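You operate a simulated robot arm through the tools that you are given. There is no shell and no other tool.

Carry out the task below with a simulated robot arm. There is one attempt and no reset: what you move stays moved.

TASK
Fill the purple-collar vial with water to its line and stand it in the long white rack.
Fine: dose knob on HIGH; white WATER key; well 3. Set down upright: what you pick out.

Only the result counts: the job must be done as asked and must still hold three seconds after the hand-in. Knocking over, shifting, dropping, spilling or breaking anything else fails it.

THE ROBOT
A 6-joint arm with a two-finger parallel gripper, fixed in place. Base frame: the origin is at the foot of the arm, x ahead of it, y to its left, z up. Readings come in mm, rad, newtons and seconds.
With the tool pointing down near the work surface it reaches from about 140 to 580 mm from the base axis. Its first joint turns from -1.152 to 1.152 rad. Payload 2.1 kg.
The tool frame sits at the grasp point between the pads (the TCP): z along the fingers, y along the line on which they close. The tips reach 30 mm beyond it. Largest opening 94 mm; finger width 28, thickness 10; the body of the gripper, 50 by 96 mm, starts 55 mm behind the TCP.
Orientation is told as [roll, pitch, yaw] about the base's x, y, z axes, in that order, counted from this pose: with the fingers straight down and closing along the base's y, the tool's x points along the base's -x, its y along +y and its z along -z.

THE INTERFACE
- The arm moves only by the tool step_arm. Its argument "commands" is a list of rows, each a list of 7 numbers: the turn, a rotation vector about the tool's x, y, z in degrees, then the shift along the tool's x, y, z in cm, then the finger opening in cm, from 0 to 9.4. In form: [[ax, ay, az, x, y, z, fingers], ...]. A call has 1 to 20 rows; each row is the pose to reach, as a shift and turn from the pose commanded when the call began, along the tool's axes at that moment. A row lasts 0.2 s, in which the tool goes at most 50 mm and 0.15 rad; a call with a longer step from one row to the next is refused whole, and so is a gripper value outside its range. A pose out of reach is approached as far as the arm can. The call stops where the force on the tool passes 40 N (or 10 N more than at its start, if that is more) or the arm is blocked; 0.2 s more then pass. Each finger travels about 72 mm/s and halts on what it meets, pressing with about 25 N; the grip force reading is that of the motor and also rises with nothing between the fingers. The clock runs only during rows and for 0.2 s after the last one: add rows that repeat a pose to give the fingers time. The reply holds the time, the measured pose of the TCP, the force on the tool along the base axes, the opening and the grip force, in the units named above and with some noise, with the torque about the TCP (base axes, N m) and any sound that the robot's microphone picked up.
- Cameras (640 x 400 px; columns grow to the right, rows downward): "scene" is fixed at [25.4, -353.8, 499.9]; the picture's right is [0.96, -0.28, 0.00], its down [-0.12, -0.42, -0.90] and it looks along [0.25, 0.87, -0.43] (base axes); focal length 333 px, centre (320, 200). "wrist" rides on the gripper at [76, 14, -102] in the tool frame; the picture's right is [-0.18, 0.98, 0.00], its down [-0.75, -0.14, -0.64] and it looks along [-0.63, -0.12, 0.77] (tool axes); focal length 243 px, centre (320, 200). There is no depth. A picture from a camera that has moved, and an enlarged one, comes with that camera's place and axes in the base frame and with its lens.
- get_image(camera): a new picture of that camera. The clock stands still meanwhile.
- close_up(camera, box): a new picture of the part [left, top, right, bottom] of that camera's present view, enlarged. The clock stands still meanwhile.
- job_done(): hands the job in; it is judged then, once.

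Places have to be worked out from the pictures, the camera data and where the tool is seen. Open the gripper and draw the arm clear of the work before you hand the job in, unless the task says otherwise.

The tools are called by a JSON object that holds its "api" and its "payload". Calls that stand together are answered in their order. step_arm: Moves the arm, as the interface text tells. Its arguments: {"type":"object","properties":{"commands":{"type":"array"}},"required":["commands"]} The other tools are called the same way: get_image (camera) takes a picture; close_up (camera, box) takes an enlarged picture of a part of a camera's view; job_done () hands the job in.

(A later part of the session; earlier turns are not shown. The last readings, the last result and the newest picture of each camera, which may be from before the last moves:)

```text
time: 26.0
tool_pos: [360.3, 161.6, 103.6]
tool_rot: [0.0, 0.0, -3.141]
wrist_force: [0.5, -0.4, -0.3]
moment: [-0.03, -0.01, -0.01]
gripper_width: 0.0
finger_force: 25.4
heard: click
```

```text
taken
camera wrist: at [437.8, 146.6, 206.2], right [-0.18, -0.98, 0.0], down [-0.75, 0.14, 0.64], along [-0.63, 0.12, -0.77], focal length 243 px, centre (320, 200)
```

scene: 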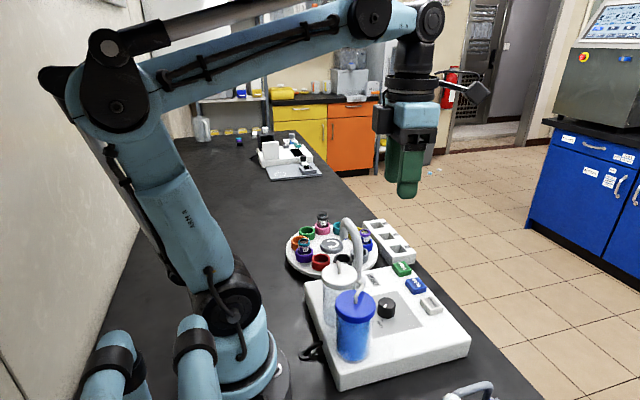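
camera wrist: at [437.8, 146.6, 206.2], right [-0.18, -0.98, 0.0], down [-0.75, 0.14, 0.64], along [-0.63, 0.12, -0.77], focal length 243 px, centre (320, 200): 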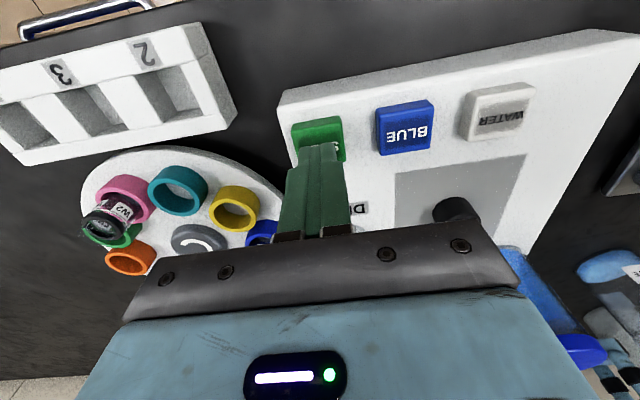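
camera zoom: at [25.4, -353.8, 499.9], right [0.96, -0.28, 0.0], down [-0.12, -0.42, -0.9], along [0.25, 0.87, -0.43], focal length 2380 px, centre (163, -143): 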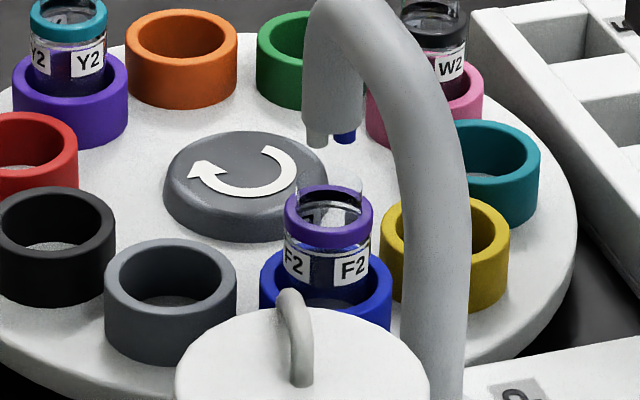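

F2 is now under the spout. I take the tightest zoom on the vial to look for its fill line.

{"api": "close_up", "payload": {"camera": "scene", "box": [332, 242, 356, 262]}}

{"api": "close_up", "payload": {"camera": "scene", "box": [296, 218, 320, 236]}}

{"api": "close_up", "payload": {"camera": "scene", "box": [278, 126, 308, 148]}}

```text
16.00 times, centred on (344, 252) of scene
camera zoom: at [25.4, -353.8, 499.9], right [0.96, -0.28, 0.0], down [-0.12, -0.42, -0.9], along [0.25, 0.87, -0.43], focal length 5331 px, centre (-64, -632)
```

zoom: 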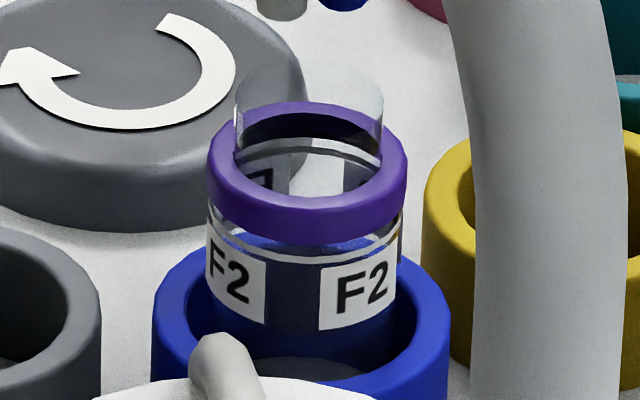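

```text
16.00 times, centred on (308, 227) of scene
camera zoom: at [25.4, -353.8, 499.9], right [0.96, -0.28, 0.0], down [-0.12, -0.42, -0.9], along [0.25, 0.87, -0.43], focal length 5331 px, centre (512, -232)
```

zoom: 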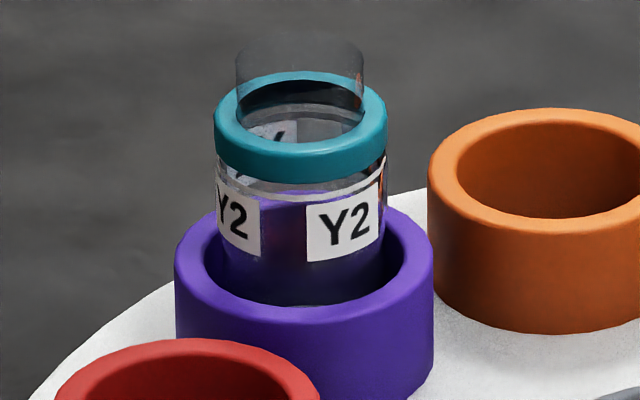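

```text
16.00 times, centred on (293, 137) of scene
camera zoom: at [25.4, -353.8, 499.9], right [0.96, -0.28, 0.0], down [-0.12, -0.42, -0.9], along [0.25, 0.87, -0.43], focal length 5331 px, centre (752, 1208)
```

zoom: 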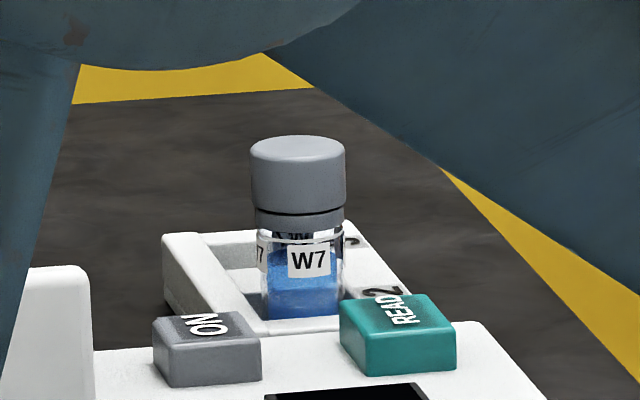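

A white ring just under the collar is the fill line, and the vial is empty. I move to above the WATER key at about (361, 49), turning the tool a little away from the joint limit.

{"api": "step_arm", "payload": {"commands": [[0, 0, 0, 0, 0, -2, 0], [0, 0, 7, 0, 3.5, -2, 0], [0, 0, 15, 0, 7.5, -2, 0], [0, 0, 15, 0, 11.2, -2, 0], [0, 0, 15, 0, 11.2, 0, 0], [0, 0, 15, 0, 11.2, 0, 0]]}}

{"api": "close_up", "payload": {"camera": "wrist", "box": [240, 90, 400, 190]}}

{"api": "close_up", "payload": {"camera": "scene", "box": [380, 260, 476, 332]}}

```text
time: 27.4
tool_pos: [360.0, 48.8, 103.7]
tool_rot: [0.0, 0.002, 2.879]
wrist_force: [-0.7, -0.2, 0.2]
moment: [-0.01, -0.03, 0.01]
gripper_width: 0.0
finger_force: 24.9
```

```text
4.00 times, centred on (320, 140) of wrist
camera zoom: at [431.2, 15.0, 206.3], right [-0.43, -0.9, 0.0], down [-0.69, 0.33, 0.64], along [-0.58, 0.28, -0.77], focal length 970 px, centre (320, 440)
```

zoom: 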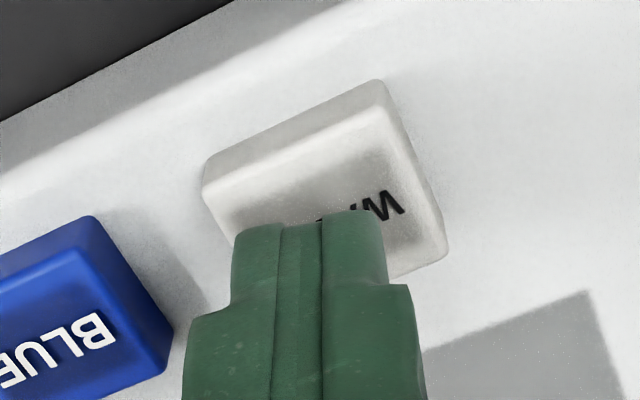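

```text
5.56 times, centred on (428, 296) of scene
camera zoom: at [25.4, -353.8, 499.9], right [0.96, -0.28, 0.0], down [-0.12, -0.42, -0.9], along [0.25, 0.87, -0.43], focal length 1851 px, centre (-280, -333)
```

zoom: 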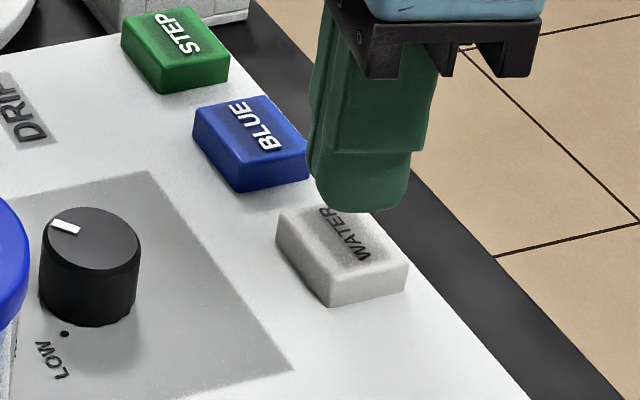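

I'm centred on the WATER key. I give one short press.

{"api": "step_arm", "payload": {"commands": [[0, 0, 0, 0, 0, 1.0, 0], [0, 0, 0, 0, 0, 1.6, 0], [0, 0, 0, 0, 0, 2.0, 0], [0, 0, 0, 0, 0, 2.2, 0], [0, 0, 0, 0, 0, 2.2, 0], [0, 0, 0, 0, 0, 1.0, 0], [0, 0, 0, 0, 0, 0, 0]]}}

{"api": "close_up", "payload": {"camera": "scene", "box": [332, 234, 356, 262]}}

```text
time: 29.0
tool_pos: [360.6, 48.6, 103.0]
tool_rot: [-0.001, 0.001, 2.881]
wrist_force: [-0.2, 0.6, 0.5]
moment: [-0.01, 0.0, 0.03]
gripper_width: 0.0
finger_force: 25.4
heard: click
```

```text
14.29 times, centred on (344, 248) of scene
camera zoom: at [25.4, -353.8, 499.9], right [0.96, -0.28, 0.0], down [-0.12, -0.42, -0.9], along [0.25, 0.87, -0.43], focal length 4759 px, centre (-23, -486)
```

zoom: 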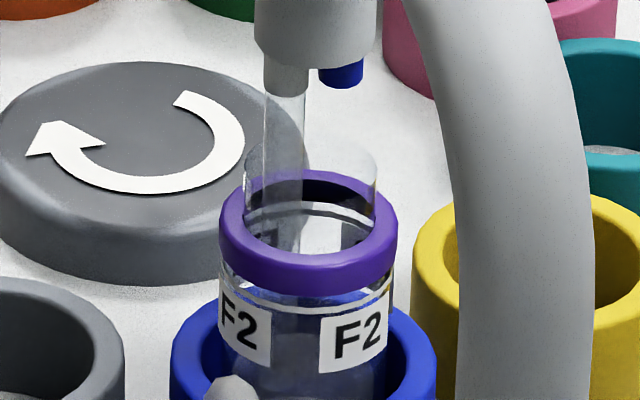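

Water is flowing into the vial. I hold still and watch the level in short intervals.

{"api": "step_arm", "payload": {"commands": [[0, 0, 0, 0, 0, 0, 0], [0, 0, 0, 0, 0, 0, 0], [0, 0, 0, 0, 0, 0, 0]]}}

{"api": "close_up", "payload": {"camera": "scene", "box": [332, 234, 356, 262]}}

```text
time: 29.8
tool_pos: [360.7, 48.4, 102.9]
tool_rot: [-0.002, -0.001, 2.88]
wrist_force: [-0.5, 0.1, 0.7]
moment: [0.02, -0.05, 0.03]
gripper_width: 0.1
finger_force: 25.6
```

```text
14.29 times, centred on (344, 248) of scene
camera zoom: at [25.4, -353.8, 499.9], right [0.96, -0.28, 0.0], down [-0.12, -0.42, -0.9], along [0.25, 0.87, -0.43], focal length 4759 px, centre (-23, -486)
```

zoom: 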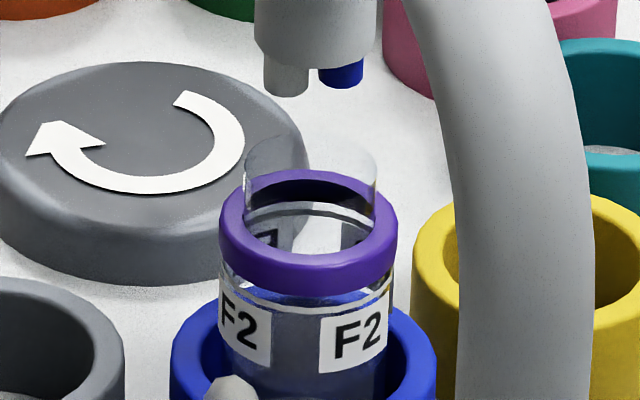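

The flow has stopped. I zoom in on the vial body to find the water level.

{"api": "close_up", "payload": {"camera": "scene", "box": [337, 247, 351, 262]}}

{"api": "close_up", "payload": {"camera": "scene", "box": [328, 240, 360, 264]}}

```text
16.00 times, centred on (344, 254) of scene
camera zoom: at [25.4, -353.8, 499.9], right [0.96, -0.28, 0.0], down [-0.12, -0.42, -0.9], along [0.25, 0.87, -0.43], focal length 5331 px, centre (-64, -672)
```

zoom: 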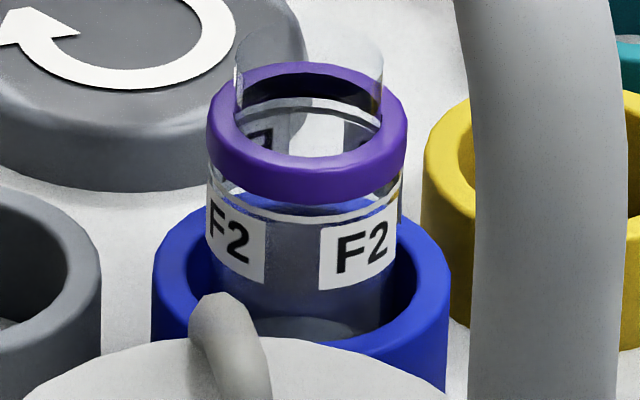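

```text
16.00 times, centred on (344, 252) of scene
camera zoom: at [25.4, -353.8, 499.9], right [0.96, -0.28, 0.0], down [-0.12, -0.42, -0.9], along [0.25, 0.87, -0.43], focal length 5331 px, centre (-64, -632)
```

zoom: 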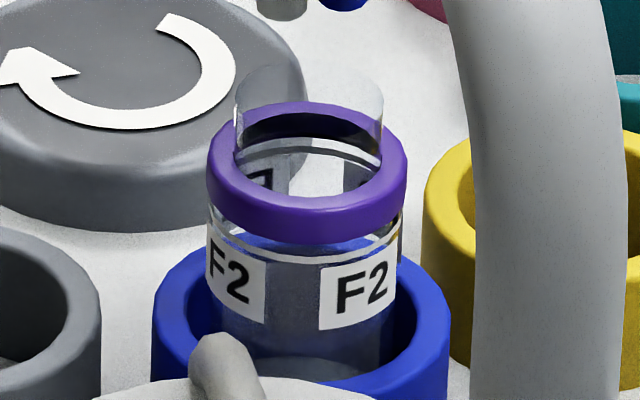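

The flow gave an unclear level from this angle. I'll move to a safe spot on the +x side for a closer oblique view of the vial with the wrist camera, fingers open.

{"api": "step_arm", "payload": {"commands": [[0, 0, 0, 0, 0, -4.5, 0], [0, 0, 0, 0, 0, -9.5, 1], [0, 0, -3, -1.4, -3.7, -9.5, 3], [0, 0, -6, -2.8, -7.4, -9.5, 5], [0, 0, -9, -4.2, -11, -9.5, 7], [0, 0, -12, -5.6, -14.7, -9.5, 9.4], [0, 0, -15, -7, -18.4, -9.5, 9.4], [0, 0, -15, -7, -18.4, -9.5, 9.4]]}}

{"api": "get_image", "payload": {"camera": "wrist"}}

```text
time: 31.6
tool_pos: [338.1, 246.2, 196.1]
tool_rot: [-0.001, 0.001, -3.142]
wrist_force: [-0.2, -0.3, -0.2]
moment: [-0.02, -0.01, 0.02]
gripper_width: 93.9
finger_force: 0.1
```

```text
taken
camera wrist: at [415.2, 231.1, 299.1], right [-0.18, -0.98, 0.0], down [-0.75, 0.14, 0.64], along [-0.63, 0.12, -0.77], focal length 243 px, centre (320, 200)
```

wrist: 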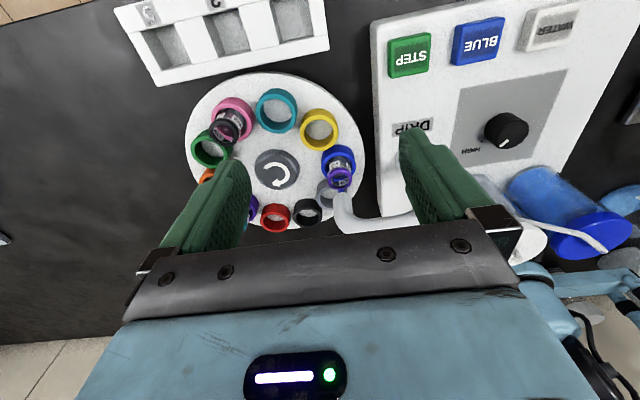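

Good clear space here. I tilt the tool 25° so the camera looks flatter at the vial, and lower 5 cm.

{"api": "step_arm", "payload": {"commands": [[0, -8, 0, 0, 0, 1.5, 9.4], [0, -16, 0, 0, 0, 3, 9.4], [0, -25, 0, 0, 0, 5, 9.4], [0, -25, 0, 0, 0, 5, 9.4]]}}

{"api": "get_image", "payload": {"camera": "wrist"}}

```text
refused: row 3 steps farther than a row can; nothing moved
```

```text
taken
camera wrist: at [415.2, 231.1, 299.1], right [-0.18, -0.98, 0.0], down [-0.75, 0.14, 0.64], along [-0.63, 0.12, -0.77], focal length 243 px, centre (320, 200)
```

wrist: 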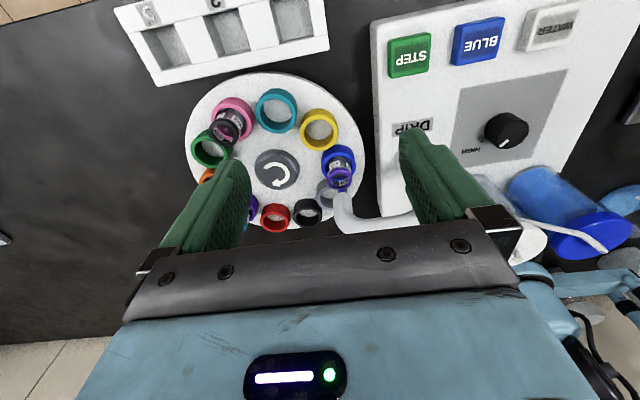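

One row exceeded the turn limit (9° > 8.6°), so I split it into smaller rows.

{"api": "step_arm", "payload": {"commands": [[0, -7, 0, 0, 0, 1.5, 9.4], [0, -14, 0, 0, 0, 3, 9.4], [0, -20, 0, 0, 0, 4, 9.4], [0, -25, 0, 0, 0, 5, 9.4], [0, -25, 0, 0, 0, 5, 9.4]]}}

{"api": "get_image", "payload": {"camera": "wrist"}}

```text
time: 32.8
tool_pos: [339.1, 244.9, 148.9]
tool_rot: [-0.002, -0.437, -3.14]
wrist_force: [-1.1, 0.4, 0.4]
moment: [0.02, 0.03, -0.01]
gripper_width: 93.9
finger_force: 0.0
```

```text
taken
camera wrist: at [454.0, 230.4, 208.7], right [-0.17, -0.98, 0.08], down [-0.41, 0.14, 0.9], along [-0.9, 0.12, -0.43], focal length 243 px, centre (320, 200)
```

wrist: 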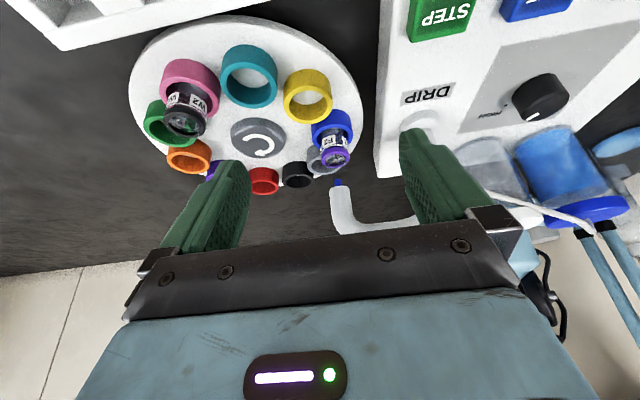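

{"api": "close_up", "payload": {"camera": "wrist", "box": [312, 100, 356, 194]}}

{"api": "close_up", "payload": {"camera": "wrist", "box": [314, 122, 354, 168]}}

```text
4.26 times, centred on (334, 147) of wrist
camera zoom: at [454.0, 230.4, 208.7], right [-0.17, -0.98, 0.08], down [-0.41, 0.14, 0.9], along [-0.9, 0.12, -0.43], focal length 1032 px, centre (260, 426)
```

zoom: 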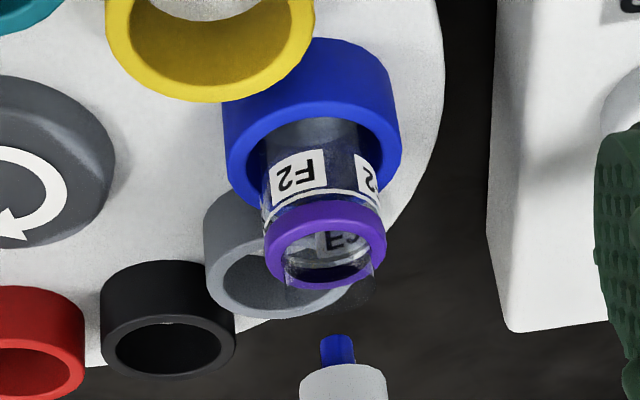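

```text
8.70 times, centred on (334, 145) of wrist
camera zoom: at [454.0, 230.4, 208.7], right [-0.17, -0.98, 0.08], down [-0.41, 0.14, 0.9], along [-0.9, 0.12, -0.43], focal length 2110 px, centre (198, 678)
```

zoom: 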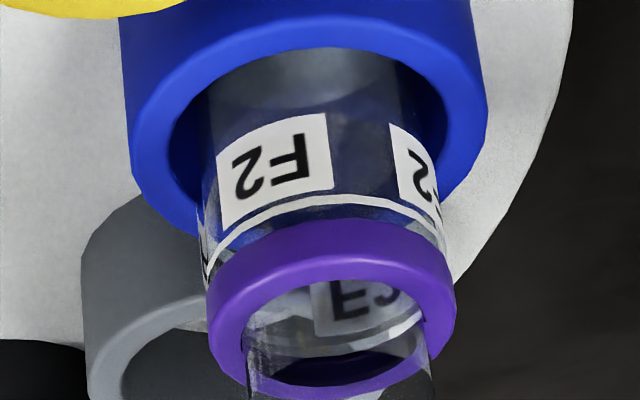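

{"api": "close_up", "payload": {"camera": "wrist", "box": [322, 122, 346, 142]}}

{"api": "close_up", "payload": {"camera": "wrist", "box": [322, 138, 346, 158]}}

{"api": "close_up", "payload": {"camera": "wrist", "box": [160, 70, 220, 140]}}

```text
16.00 times, centred on (334, 132) of wrist
camera zoom: at [454.0, 230.4, 208.7], right [-0.17, -0.98, 0.08], down [-0.41, 0.14, 0.9], along [-0.9, 0.12, -0.43], focal length 3882 px, centre (96, 1288)
```

zoom: 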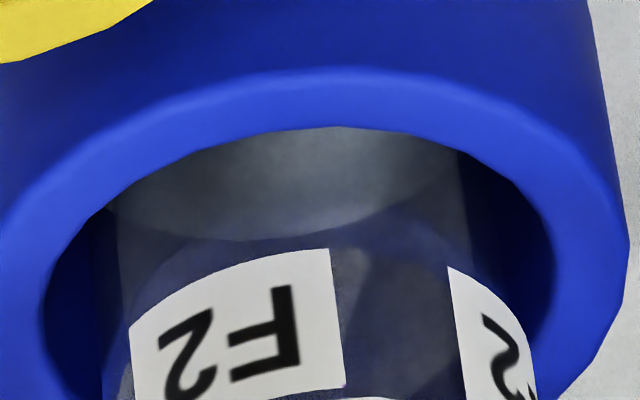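

```text
16.00 times, centred on (334, 148) of wrist
camera zoom: at [454.0, 230.4, 208.7], right [-0.17, -0.98, 0.08], down [-0.41, 0.14, 0.9], along [-0.9, 0.12, -0.43], focal length 3882 px, centre (96, 1032)
```

zoom: 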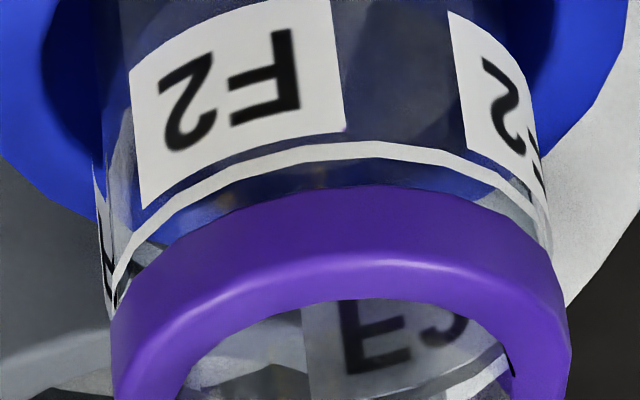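

```text
5.71 times, centred on (190, 105) of wrist
camera zoom: at [454.0, 230.4, 208.7], right [-0.17, -0.98, 0.08], down [-0.41, 0.14, 0.9], along [-0.9, 0.12, -0.43], focal length 1386 px, centre (1063, 743)
```

zoom: 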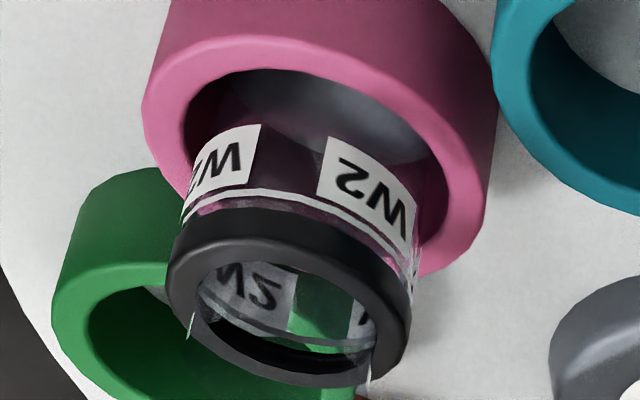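

I compare with the empty W2 vial at the same zoom, to separate real water surface from reflections.

{"api": "close_up", "payload": {"camera": "wrist", "box": [174, 75, 206, 95]}}

{"api": "close_up", "payload": {"camera": "wrist", "box": [322, 128, 346, 148]}}

{"api": "close_up", "payload": {"camera": "wrist", "box": [322, 146, 346, 168]}}

```text
16.00 times, centred on (190, 85) of wrist
camera zoom: at [454.0, 230.4, 208.7], right [-0.17, -0.98, 0.08], down [-0.41, 0.14, 0.9], along [-0.9, 0.12, -0.43], focal length 3882 px, centre (2400, 2040)
```

zoom: 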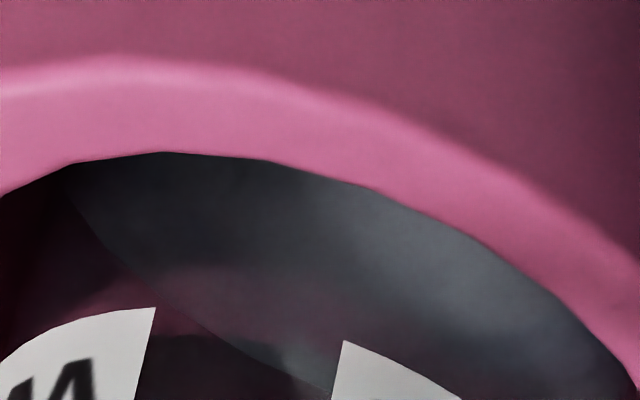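

```text
16.00 times, centred on (334, 138) of wrist
camera zoom: at [454.0, 230.4, 208.7], right [-0.17, -0.98, 0.08], down [-0.41, 0.14, 0.9], along [-0.9, 0.12, -0.43], focal length 3882 px, centre (96, 1192)
```

zoom: 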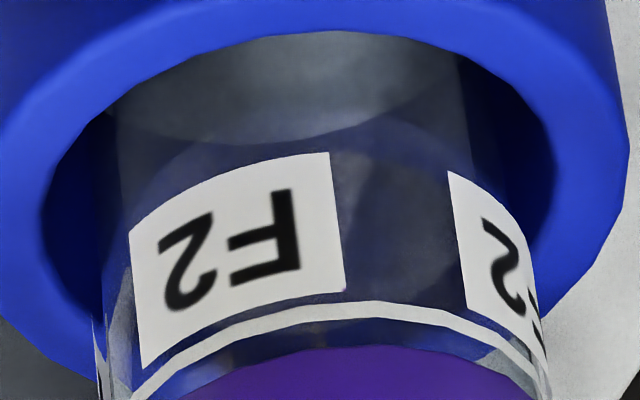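

```text
16.00 times, centred on (334, 157) of wrist
camera zoom: at [454.0, 230.4, 208.7], right [-0.17, -0.98, 0.08], down [-0.41, 0.14, 0.9], along [-0.9, 0.12, -0.43], focal length 3882 px, centre (96, 888)
```

zoom: 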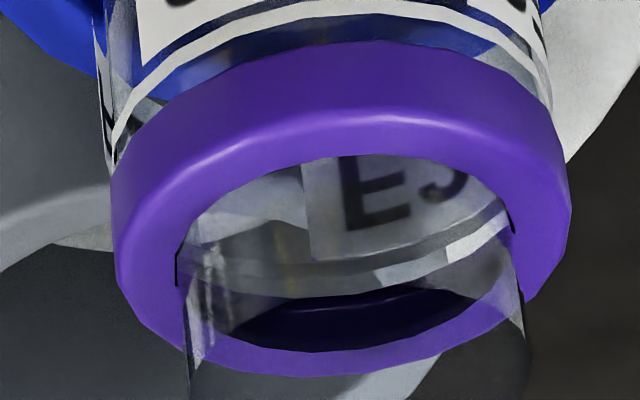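

The level is still ambiguous. I'll tip the tool further and lower it for a nearly horizontal look through the glass above the cup rim.

{"api": "step_arm", "payload": {"commands": [[0, -5, 0, 0.9, 0, 0.94, 9.4], [0, -10, 0, 1.76, 0, 1.88, 9.4], [0, -15, 0, 2.64, 0, 2.8, 9.4], [0, -20, 0, 3.5, 0, 3.4, 9.4], [0, -20, 0, 3.5, 0, 3.4, 9.4]]}}

{"api": "get_image", "payload": {"camera": "wrist"}}

```text
time: 34.0
tool_pos: [341.1, 259.0, 127.9]
tool_rot: [-0.028, -0.531, 3.141]
wrist_force: [-0.4, 0.3, -0.7]
moment: [0.03, 0.01, 0.01]
gripper_width: 93.9
finger_force: 0.0
out of reach, approached as far as the arm can: row 1, 2, 3, 4, 5
```

```text
taken
camera wrist: at [459.1, 241.2, 177.1], right [-0.17, -0.98, 0.07], down [-0.32, 0.12, 0.94], along [-0.93, 0.14, -0.34], focal length 243 px, centre (320, 200)
```

wrist: 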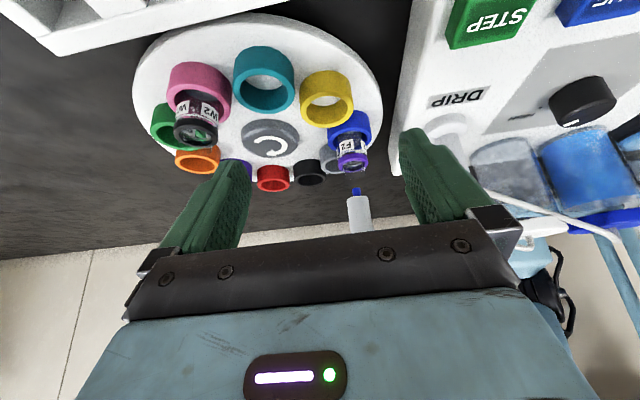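

{"api": "close_up", "payload": {"camera": "wrist", "box": [338, 130, 362, 152]}}

{"api": "close_up", "payload": {"camera": "wrist", "box": [330, 110, 370, 200]}}

{"api": "close_up", "payload": {"camera": "scene", "box": [328, 240, 360, 264]}}

```text
16.00 times, centred on (350, 141) of wrist
camera zoom: at [459.1, 241.2, 177.1], right [-0.17, -0.98, 0.07], down [-0.32, 0.12, 0.94], along [-0.93, 0.14, -0.34], focal length 3882 px, centre (-160, 1144)
```

zoom: 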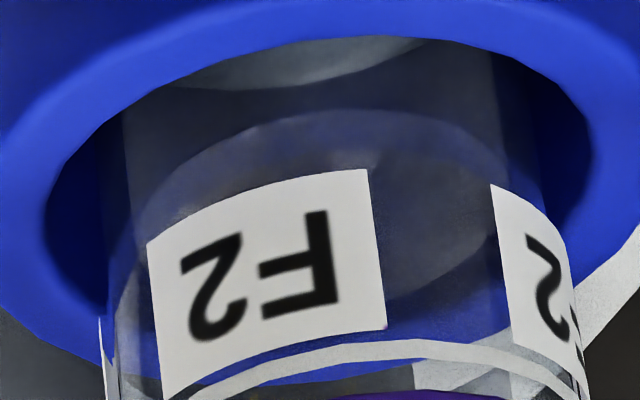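

```text
4.44 times, centred on (350, 155) of wrist
camera zoom: at [459.1, 241.2, 177.1], right [-0.17, -0.98, 0.07], down [-0.32, 0.12, 0.94], along [-0.93, 0.14, -0.34], focal length 1078 px, centre (187, 400)
```

zoom: 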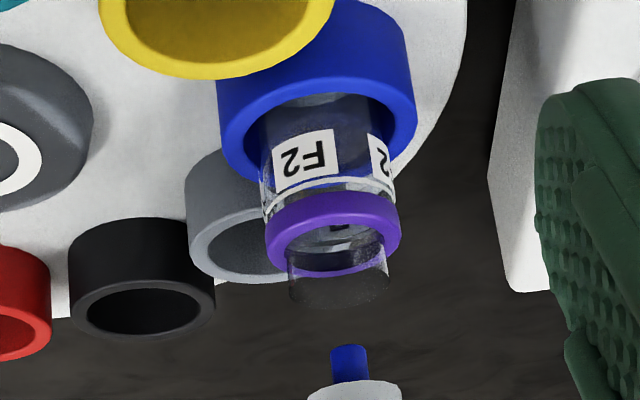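

```text
16.00 times, centred on (344, 252) of scene
camera zoom: at [25.4, -353.8, 499.9], right [0.96, -0.28, 0.0], down [-0.12, -0.42, -0.9], along [0.25, 0.87, -0.43], focal length 5331 px, centre (-64, -632)
```

zoom: 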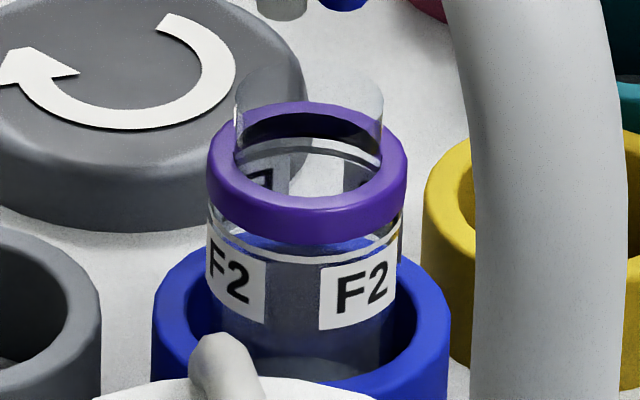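

Now the water surface is clear: floor at about z 26, surface about z 43.6, line about z 61. One HIGH dose therefore fills about half, so a second is needed. I straighten the tool up again first.

{"api": "step_arm", "payload": {"commands": [[0, 7.5, 0, 0, 0, 0, 7], [0, 15, 0, 0, 0, 0, 5], [0, 22.5, 0, 0, 0, 0, 3], [0, 30.4, 0, 0, 0, 0, 1], [0, 30.4, 0, 0, 0, 0, 0], [0, 30.4, 0, 0, 0, 0, 0]]}}

```text
time: 35.4
tool_pos: [338.9, 258.6, 128.1]
tool_rot: [-0.024, 0.002, 3.129]
wrist_force: [-0.1, 0.3, -0.9]
moment: [0.01, 0.01, 0.0]
gripper_width: 0.1
finger_force: 25.6
```

I correct the small residual roll and return to above the WATER key at (360.5, 48.7).

{"api": "step_arm", "payload": {"commands": [[-1.4, 0, 0, 0, 0, -2.2, 0], [-1.4, 0, 3, 0.4, 4.2, -2.2, 0], [-1.4, 0, 6, 0.9, 8.4, -2.2, 0], [-1.4, 0, 9, 1.3, 12.6, -2.2, 0], [-1.4, 0, 12, 1.8, 16.8, -2.2, 0], [-1.4, 0, 15, 2.2, 21, -2.2, 0], [-1.4, 0, 15, 2.2, 21, -2.2, 0], [-1.4, 0, 15, 2.2, 21, 0, 0], [-1.4, 0, 15, 2.2, 21, 2.4, 0], [-1.4, 0, 15, 2.2, 21, 2.4, 0]]}}

{"api": "close_up", "payload": {"camera": "wrist", "box": [240, 90, 400, 190]}}

```text
time: 37.6
tool_pos: [358.7, 51.4, 99.1]
tool_rot: [0.003, -0.003, 2.866]
wrist_force: [0.4, 0.0, -0.5]
moment: [-0.01, -0.01, 0.0]
gripper_width: 0.0
finger_force: 25.3
```

```text
4.00 times, centred on (320, 140) of wrist
camera zoom: at [429.4, 16.1, 201.3], right [-0.44, -0.9, 0.0], down [-0.68, 0.34, 0.64], along [-0.58, 0.28, -0.76], focal length 970 px, centre (320, 440)
```

zoom: 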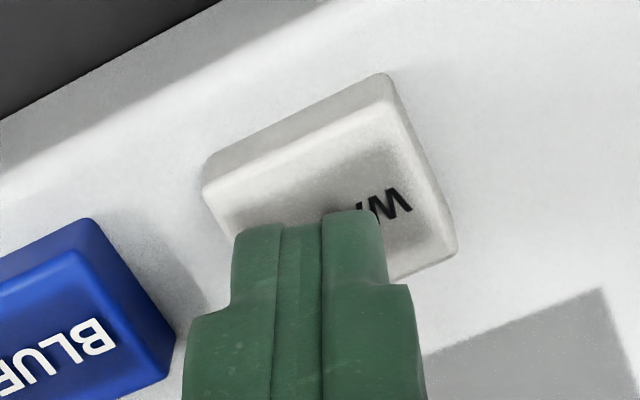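

The tool is centred, with the tips about 4 mm lower than last time, so a slightly shorter press. I give one press of WATER and wait for the flow to finish.

{"api": "step_arm", "payload": {"commands": [[0, 0, 0, 0.1, 0, 0.8, 0], [0, 0, 0, 0.1, 0, 1.3, 0], [0, 0, 0, 0.1, 0, 1.6, 0], [0, 0, 0, 0.1, 0, 1.75, 0], [0, 0, 0, 0.1, 0, 1.75, 0], [0, 0, 0, 0.1, 0, 0.6, 0], [0, 0, 0, 0.1, 0, 0, 0]]}}

{"api": "close_up", "payload": {"camera": "scene", "box": [332, 234, 356, 262]}}

```text
time: 39.2
tool_pos: [358.9, 50.2, 101.3]
tool_rot: [0.003, -0.003, 2.865]
wrist_force: [0.0, -0.3, 0.9]
moment: [-0.01, 0.0, 0.0]
gripper_width: 0.0
finger_force: 25.2
heard: click
```

```text
14.29 times, centred on (344, 248) of scene
camera zoom: at [25.4, -353.8, 499.9], right [0.96, -0.28, 0.0], down [-0.12, -0.42, -0.9], along [0.25, 0.87, -0.43], focal length 4759 px, centre (-23, -486)
```

zoom: 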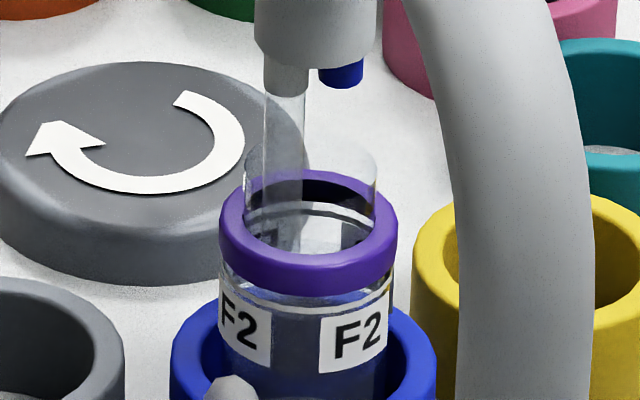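

The second dose is running, so I wait for it to stop.

{"api": "step_arm", "payload": {"commands": [[0, 0, 0, 0, 0, 0, 0], [0, 0, 0, 0, 0, 0, 0], [0, 0, 0, 0, 0, 0, 0], [0, 0, 0, 0, 0, 0, 0], [0, 0, 0, 0, 0, 0, 0], [0, 0, 0, 0, 0, 0, 0]]}}

{"api": "close_up", "payload": {"camera": "scene", "box": [332, 234, 356, 262]}}

{"api": "close_up", "payload": {"camera": "scene", "box": [328, 240, 360, 264]}}

```text
time: 40.6
tool_pos: [359.0, 51.0, 101.1]
tool_rot: [0.001, -0.003, 2.866]
wrist_force: [0.1, -0.6, 0.3]
moment: [-0.05, 0.01, -0.01]
gripper_width: 0.0
finger_force: 25.0
```

```text
14.29 times, centred on (344, 248) of scene
camera zoom: at [25.4, -353.8, 499.9], right [0.96, -0.28, 0.0], down [-0.12, -0.42, -0.9], along [0.25, 0.87, -0.43], focal length 4759 px, centre (-23, -486)
```

zoom: 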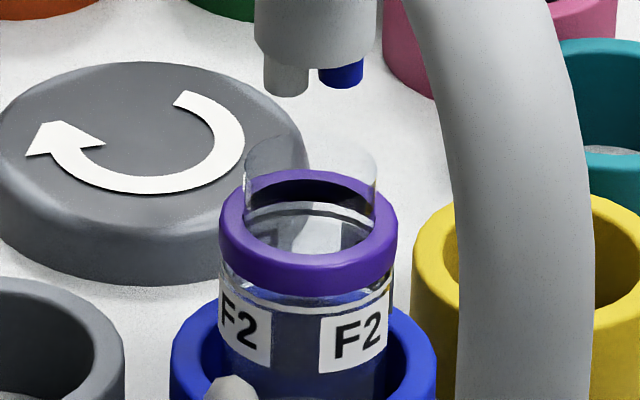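

```text
16.00 times, centred on (344, 252) of scene
camera zoom: at [25.4, -353.8, 499.9], right [0.96, -0.28, 0.0], down [-0.12, -0.42, -0.9], along [0.25, 0.87, -0.43], focal length 5331 px, centre (-64, -632)
```

zoom: 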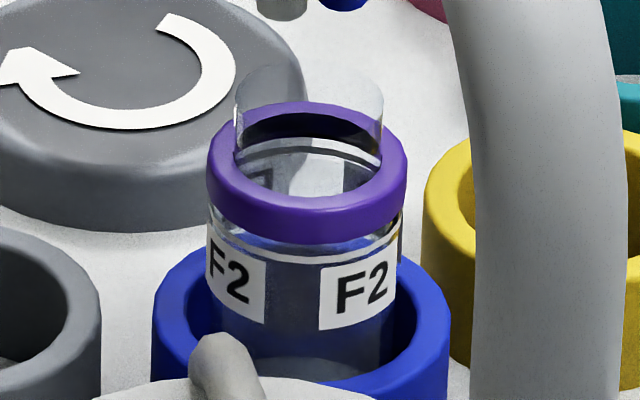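

The flow stopped cleanly. I go back to the same oblique viewpoint to measure the new level.

{"api": "step_arm", "payload": {"commands": [[0, 0, 0, 0, 0, -4.7, 0], [0, 0, 0, 0, 0, -9.5, 1], [0, 0, -3, -1.44, -3.64, -9.5, 3], [0, 0, -6, -2.9, -7.3, -9.5, 5], [0, 0, -9, -4.3, -10.9, -9.5, 7], [0, 0, -12, -5.8, -14.6, -9.5, 9.4], [0, 0, -15.8, -7.2, -18.2, -9.5, 9.4], [0, 0, -15.8, -7.2, -18.2, -9.5, 9.4]]}}

{"api": "step_arm", "payload": {"commands": [[0, -7, 0, 0, 0, 1.6, 9.4], [0, -14, 0, 0, 0, 3.2, 9.4], [0, -21, 0, 0, 0, 4.8, 9.4], [0, -28, 0, 0, 0, 6, 9.4], [0, -28, 0, 0, 0, 6, 9.4]]}}

{"api": "get_image", "payload": {"camera": "wrist"}}

```text
time: 42.4
tool_pos: [338.2, 246.0, 196.0]
tool_rot: [0.001, -0.005, -3.142]
wrist_force: [0.2, 0.6, -0.9]
moment: [0.03, -0.01, 0.02]
gripper_width: 93.8
finger_force: 0.1
```

```text
time: 43.6
tool_pos: [339.0, 243.3, 134.8]
tool_rot: [0.0, -0.492, 3.141]
wrist_force: [-1.0, -0.3, -0.9]
moment: [0.03, 0.01, -0.05]
gripper_width: 94.1
finger_force: 0.0
```

```text
taken
camera wrist: at [455.8, 228.3, 188.2], right [-0.16, -0.98, 0.09], down [-0.36, 0.14, 0.92], along [-0.92, 0.12, -0.38], focal length 243 px, centre (320, 200)
```

wrist: 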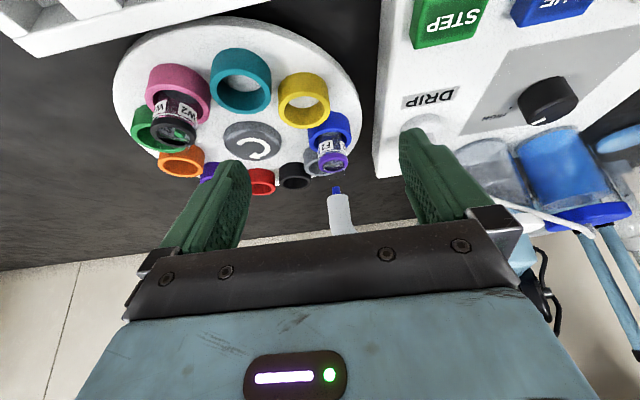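

{"api": "close_up", "payload": {"camera": "wrist", "box": [319, 130, 343, 152]}}

{"api": "close_up", "payload": {"camera": "wrist", "box": [319, 146, 343, 168]}}

{"api": "close_up", "payload": {"camera": "wrist", "box": [305, 110, 360, 190]}}

```text
16.00 times, centred on (331, 141) of wrist
camera zoom: at [455.8, 228.3, 188.2], right [-0.16, -0.98, 0.09], down [-0.36, 0.14, 0.92], along [-0.92, 0.12, -0.38], focal length 3882 px, centre (144, 1144)
```

zoom: 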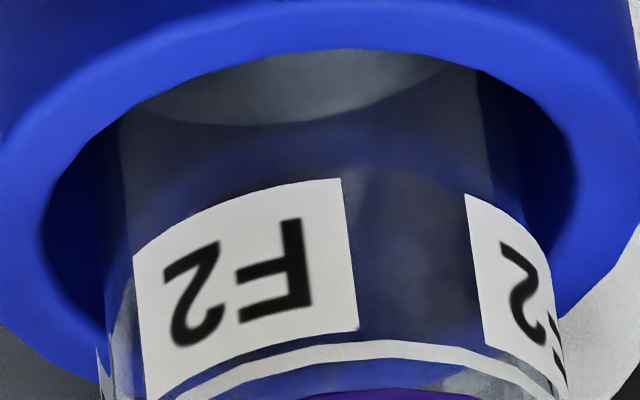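

```text
16.00 times, centred on (331, 157) of wrist
camera zoom: at [455.8, 228.3, 188.2], right [-0.16, -0.98, 0.09], down [-0.36, 0.14, 0.92], along [-0.92, 0.12, -0.38], focal length 3882 px, centre (144, 888)
```

zoom: 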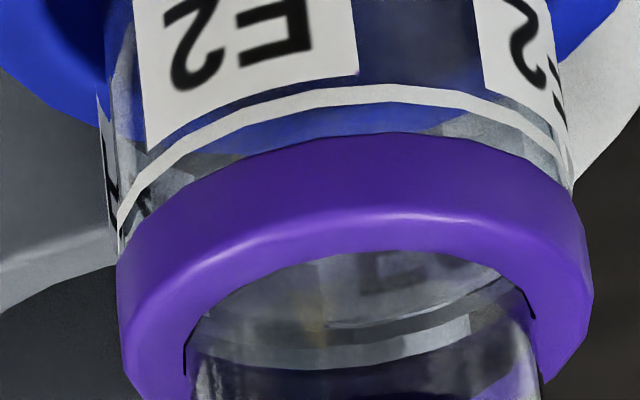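

```text
5.00 times, centred on (332, 150) of wrist
camera zoom: at [455.8, 228.3, 188.2], right [-0.16, -0.98, 0.09], down [-0.36, 0.14, 0.92], along [-0.92, 0.12, -0.38], focal length 1213 px, centre (258, 450)
```

zoom: 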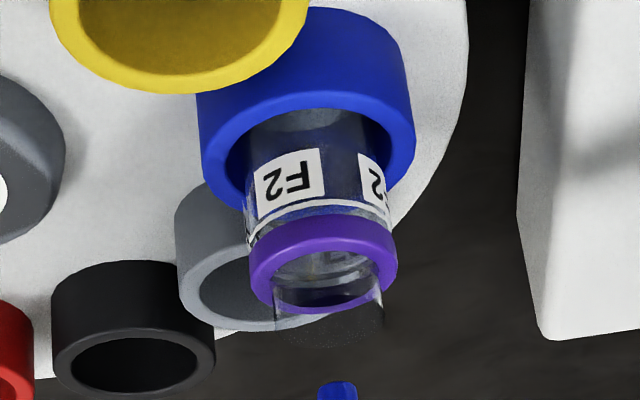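

Through the mouth the rear label is now submerged and the surface sits right at the white ring, so two HIGH doses reach the line. I straighten the tool and return to the STEP key to move the vial out from under the spout.

{"api": "step_arm", "payload": {"commands": [[0, 7, 0, 0, 0, 0, 7], [0, 14, 0, 0, 0, 0, 5], [0, 21, 0, 0, 0, 0, 3], [0, 28.2, 0, 0, 0, 0, 1], [0, 28.2, 0, 0, 0, 0, 0], [0, 28.2, 0, 0, 0, 0, 0]]}}

```text
time: 45.0
tool_pos: [339.3, 244.0, 135.1]
tool_rot: [0.0, 0.0, -3.141]
wrist_force: [-0.2, -0.3, -0.2]
moment: [0.04, -0.02, 0.01]
gripper_width: 0.0
finger_force: 25.0
```

{"api": "step_arm", "payload": {"commands": [[0, 0, 0, 1.0, 4.1, 0, 0], [0, 0, 0, 2.15, 8.25, 0, 0], [0, 0, 0, 2.15, 8.25, 1.5, 0], [0, 0, 0, 2.15, 8.25, 3.1, 0], [0, 0, 0, 2.15, 8.25, 3.1, 0]]}}

{"api": "close_up", "payload": {"camera": "wrist", "box": [240, 90, 400, 190]}}

```text
time: 46.2
tool_pos: [360.3, 161.5, 102.7]
tool_rot: [0.0, 0.001, -3.143]
wrist_force: [0.0, 0.0, 0.2]
moment: [0.06, 0.0, 0.0]
gripper_width: 0.1
finger_force: 24.9
```

```text
4.00 times, centred on (320, 140) of wrist
camera zoom: at [438.0, 147.2, 205.6], right [-0.18, -0.98, 0.0], down [-0.75, 0.14, 0.64], along [-0.63, 0.12, -0.77], focal length 970 px, centre (320, 440)
```

zoom: 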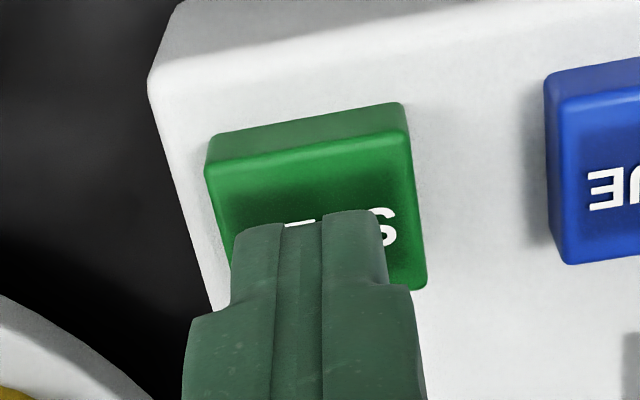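

I'm centred on STEP again. I press once, then check the carousel.

{"api": "step_arm", "payload": {"commands": [[0, 0, 0, 0, 0, 1.0, 0], [0, 0, 0, 0, 0, 1.6, 0], [0, 0, 0, 0, 0, 1.95, 0], [0, 0, 0, 0, 0, 2.1, 0], [0, 0, 0, 0, 0, 2.1, 0], [0, 0, 0, 0, 0, 1.0, 0], [0, 0, 0, 0, 0, 0, 0], [0, 0, 0, 0, 0, 0, 0], [0, 0, 0, 0, 0, 0, 0], [0, 0, 0, 0, 0, 0, 0]]}}

{"api": "close_up", "payload": {"camera": "scene", "box": [270, 200, 430, 300]}}

{"api": "close_up", "payload": {"camera": "scene", "box": [304, 240, 336, 264]}}

```text
time: 48.4
tool_pos: [360.4, 161.5, 104.2]
tool_rot: [0.0, -0.002, -3.141]
wrist_force: [-0.1, -0.2, -0.8]
moment: [0.0, -0.01, 0.01]
gripper_width: 0.1
finger_force: 24.9
heard: click
```

```text
4.00 times, centred on (350, 250) of scene
camera zoom: at [25.4, -353.8, 499.9], right [0.96, -0.28, 0.0], down [-0.12, -0.42, -0.9], along [0.25, 0.87, -0.43], focal length 1333 px, centre (200, 0)
```

zoom: 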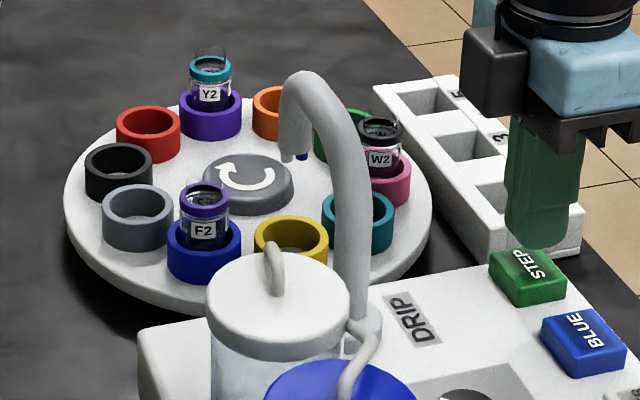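

```text
16.00 times, centred on (320, 252) of scene
camera zoom: at [25.4, -353.8, 499.9], right [0.96, -0.28, 0.0], down [-0.12, -0.42, -0.9], along [0.25, 0.87, -0.43], focal length 5331 px, centre (320, -632)
```

zoom: 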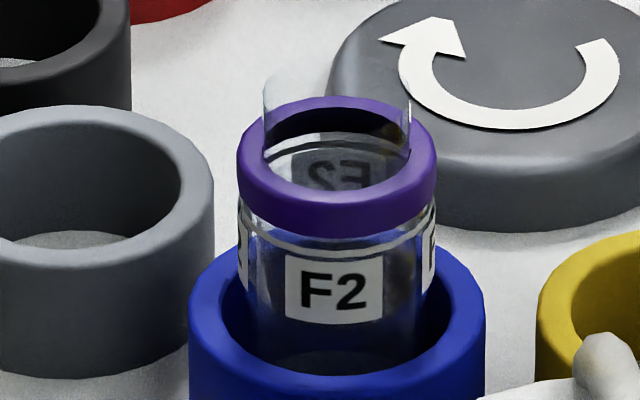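

It moved one place clockwise, and the vial is upright with the level at the ring. One more STEP moves it well clear of the spout.

{"api": "step_arm", "payload": {"commands": [[0, 0, 0, 0, 0, 1.0, 0], [0, 0, 0, 0, 0, 1.6, 0], [0, 0, 0, 0, 0, 1.95, 0], [0, 0, 0, 0, 0, 2.1, 0], [0, 0, 0, 0, 0, 2.1, 0], [0, 0, 0, 0, 0, 1.0, 0], [0, 0, 0, 0, 0, 0, 0], [0, 0, 0, 0, 0, 0, 0], [0, 0, 0, 0, 0, 0, 0], [0, 0, 0, 0, 0, 0, 0]]}}

{"api": "close_up", "payload": {"camera": "scene", "box": [270, 200, 430, 300]}}

{"api": "close_up", "payload": {"camera": "scene", "box": [288, 232, 320, 256]}}

```text
time: 50.6
tool_pos: [360.9, 160.2, 104.5]
tool_rot: [-0.001, 0.0, -3.14]
wrist_force: [0.5, -0.4, -0.6]
moment: [0.0, 0.0, 0.01]
gripper_width: 0.2
finger_force: 24.6
heard: click
```

```text
4.00 times, centred on (350, 250) of scene
camera zoom: at [25.4, -353.8, 499.9], right [0.96, -0.28, 0.0], down [-0.12, -0.42, -0.9], along [0.25, 0.87, -0.43], focal length 1333 px, centre (200, 0)
```

zoom: 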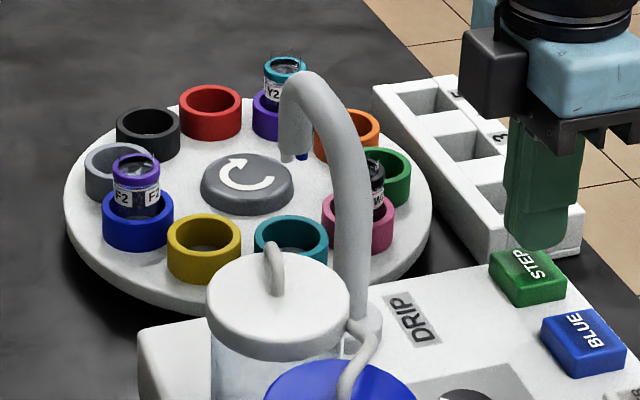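

```text
16.00 times, centred on (304, 244) of scene
camera zoom: at [25.4, -353.8, 499.9], right [0.96, -0.28, 0.0], down [-0.12, -0.42, -0.9], along [0.25, 0.87, -0.43], focal length 5331 px, centre (576, -504)
```

zoom: 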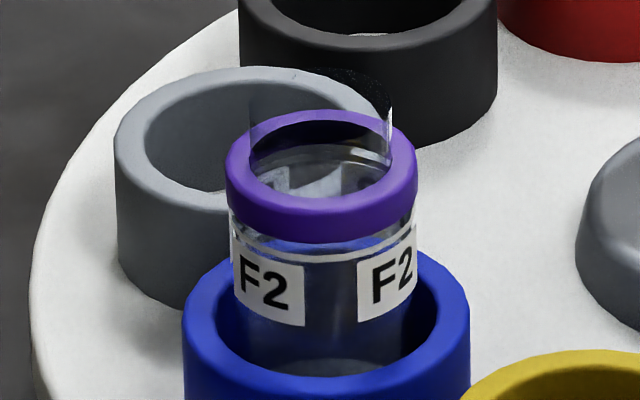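

F2's collar centre comes out at about (174, 294). I rise well above the spout, travel over, and turn the tool back so the camera is on the −x side.

{"api": "step_arm", "payload": {"commands": [[0, 0, 0, 0, 0, -4, 0], [0, 0, 0, 0, 0, -8, 0], [0, 0, 0, 0, 0, -12, 0], [0, 0, 8.5, 0, 0, -15.6, 0], [0, 0, 17, -1.2, -0.8, -15.6, 1], [0, 0, 25.5, -2.4, -1.7, -15.6, 2], [0, 0, 34, -3.6, -2.6, -15.6, 3], [0, 0, 42.5, -4.8, -3.5, -15.6, 4], [0, 0, 51, -6, -4.3, -15.6, 5], [0, 0, 59.5, -7.2, -5.2, -15.6, 5.4], [0, 0, 68, -8.4, -6, -15.6, 5.4], [0, 0, 76.5, -9.6, -6.9, -15.6, 5.4], [0, 0, 85, -10.8, -7.7, -15.6, 5.4], [0, 0, 93.5, -12, -8.6, -15.6, 5.4], [0, 0, 102, -13.2, -9.5, -15.6, 5.4], [0, 0, 110.5, -14.4, -10.3, -15.6, 5.4], [0, 0, 119, -15.6, -11.2, -15.6, 5.4], [0, 0, 127.5, -16.7, -12, -15.6, 5.4], [0, 0, 136, -17.7, -12.7, -15.6, 5.4], [0, 0, 144.5, -18.7, -13.4, -15.6, 5.4]]}}

{"api": "get_image", "payload": {"camera": "wrist"}}

{"api": "get_image", "payload": {"camera": "scene"}}

```text
time: 54.8
tool_pos: [174.1, 294.7, 259.9]
tool_rot: [0.0, 0.0, 0.619]
wrist_force: [-0.1, -0.8, 0.0]
moment: [0.04, 0.01, -0.01]
gripper_width: 53.6
finger_force: 0.1
```

```text
taken
camera wrist: at [103.8, 262.5, 361.8], right [-0.42, 0.91, 0.0], down [0.7, 0.32, 0.64], along [0.58, 0.27, -0.77], focal length 243 px, centre (320, 200)
```

wrist: 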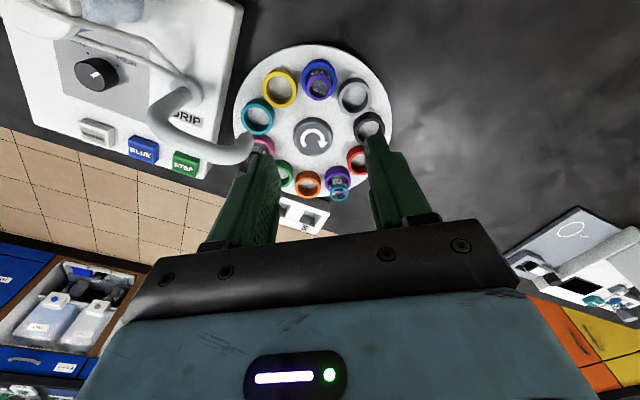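

```text
taken
```

scene: 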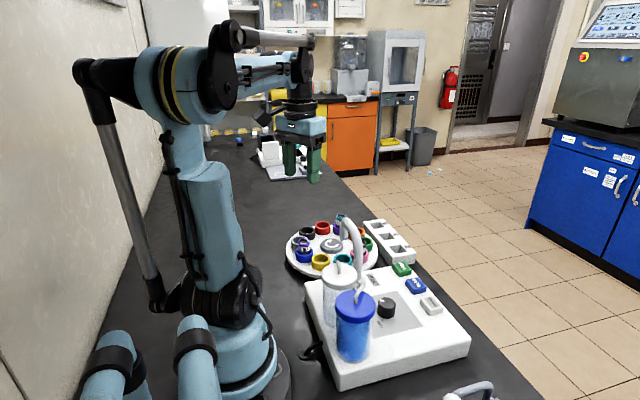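

{"api": "close_up", "payload": {"camera": "wrist", "box": [280, 50, 360, 110]}}

```text
6.67 times, centred on (320, 80) of wrist
camera zoom: at [103.8, 262.5, 361.8], right [-0.42, 0.91, 0.0], down [0.7, 0.32, 0.64], along [0.58, 0.27, -0.77], focal length 1618 px, centre (320, 1000)
```

zoom: 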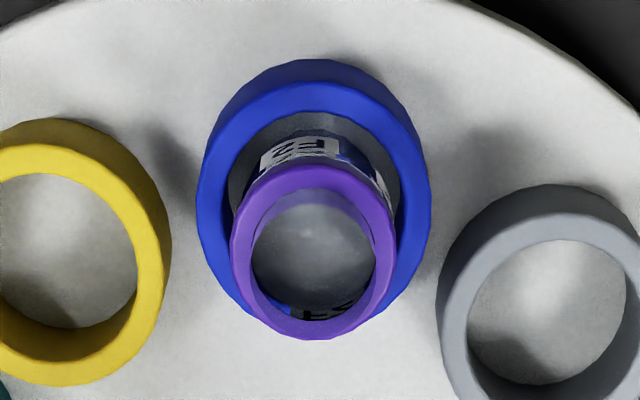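

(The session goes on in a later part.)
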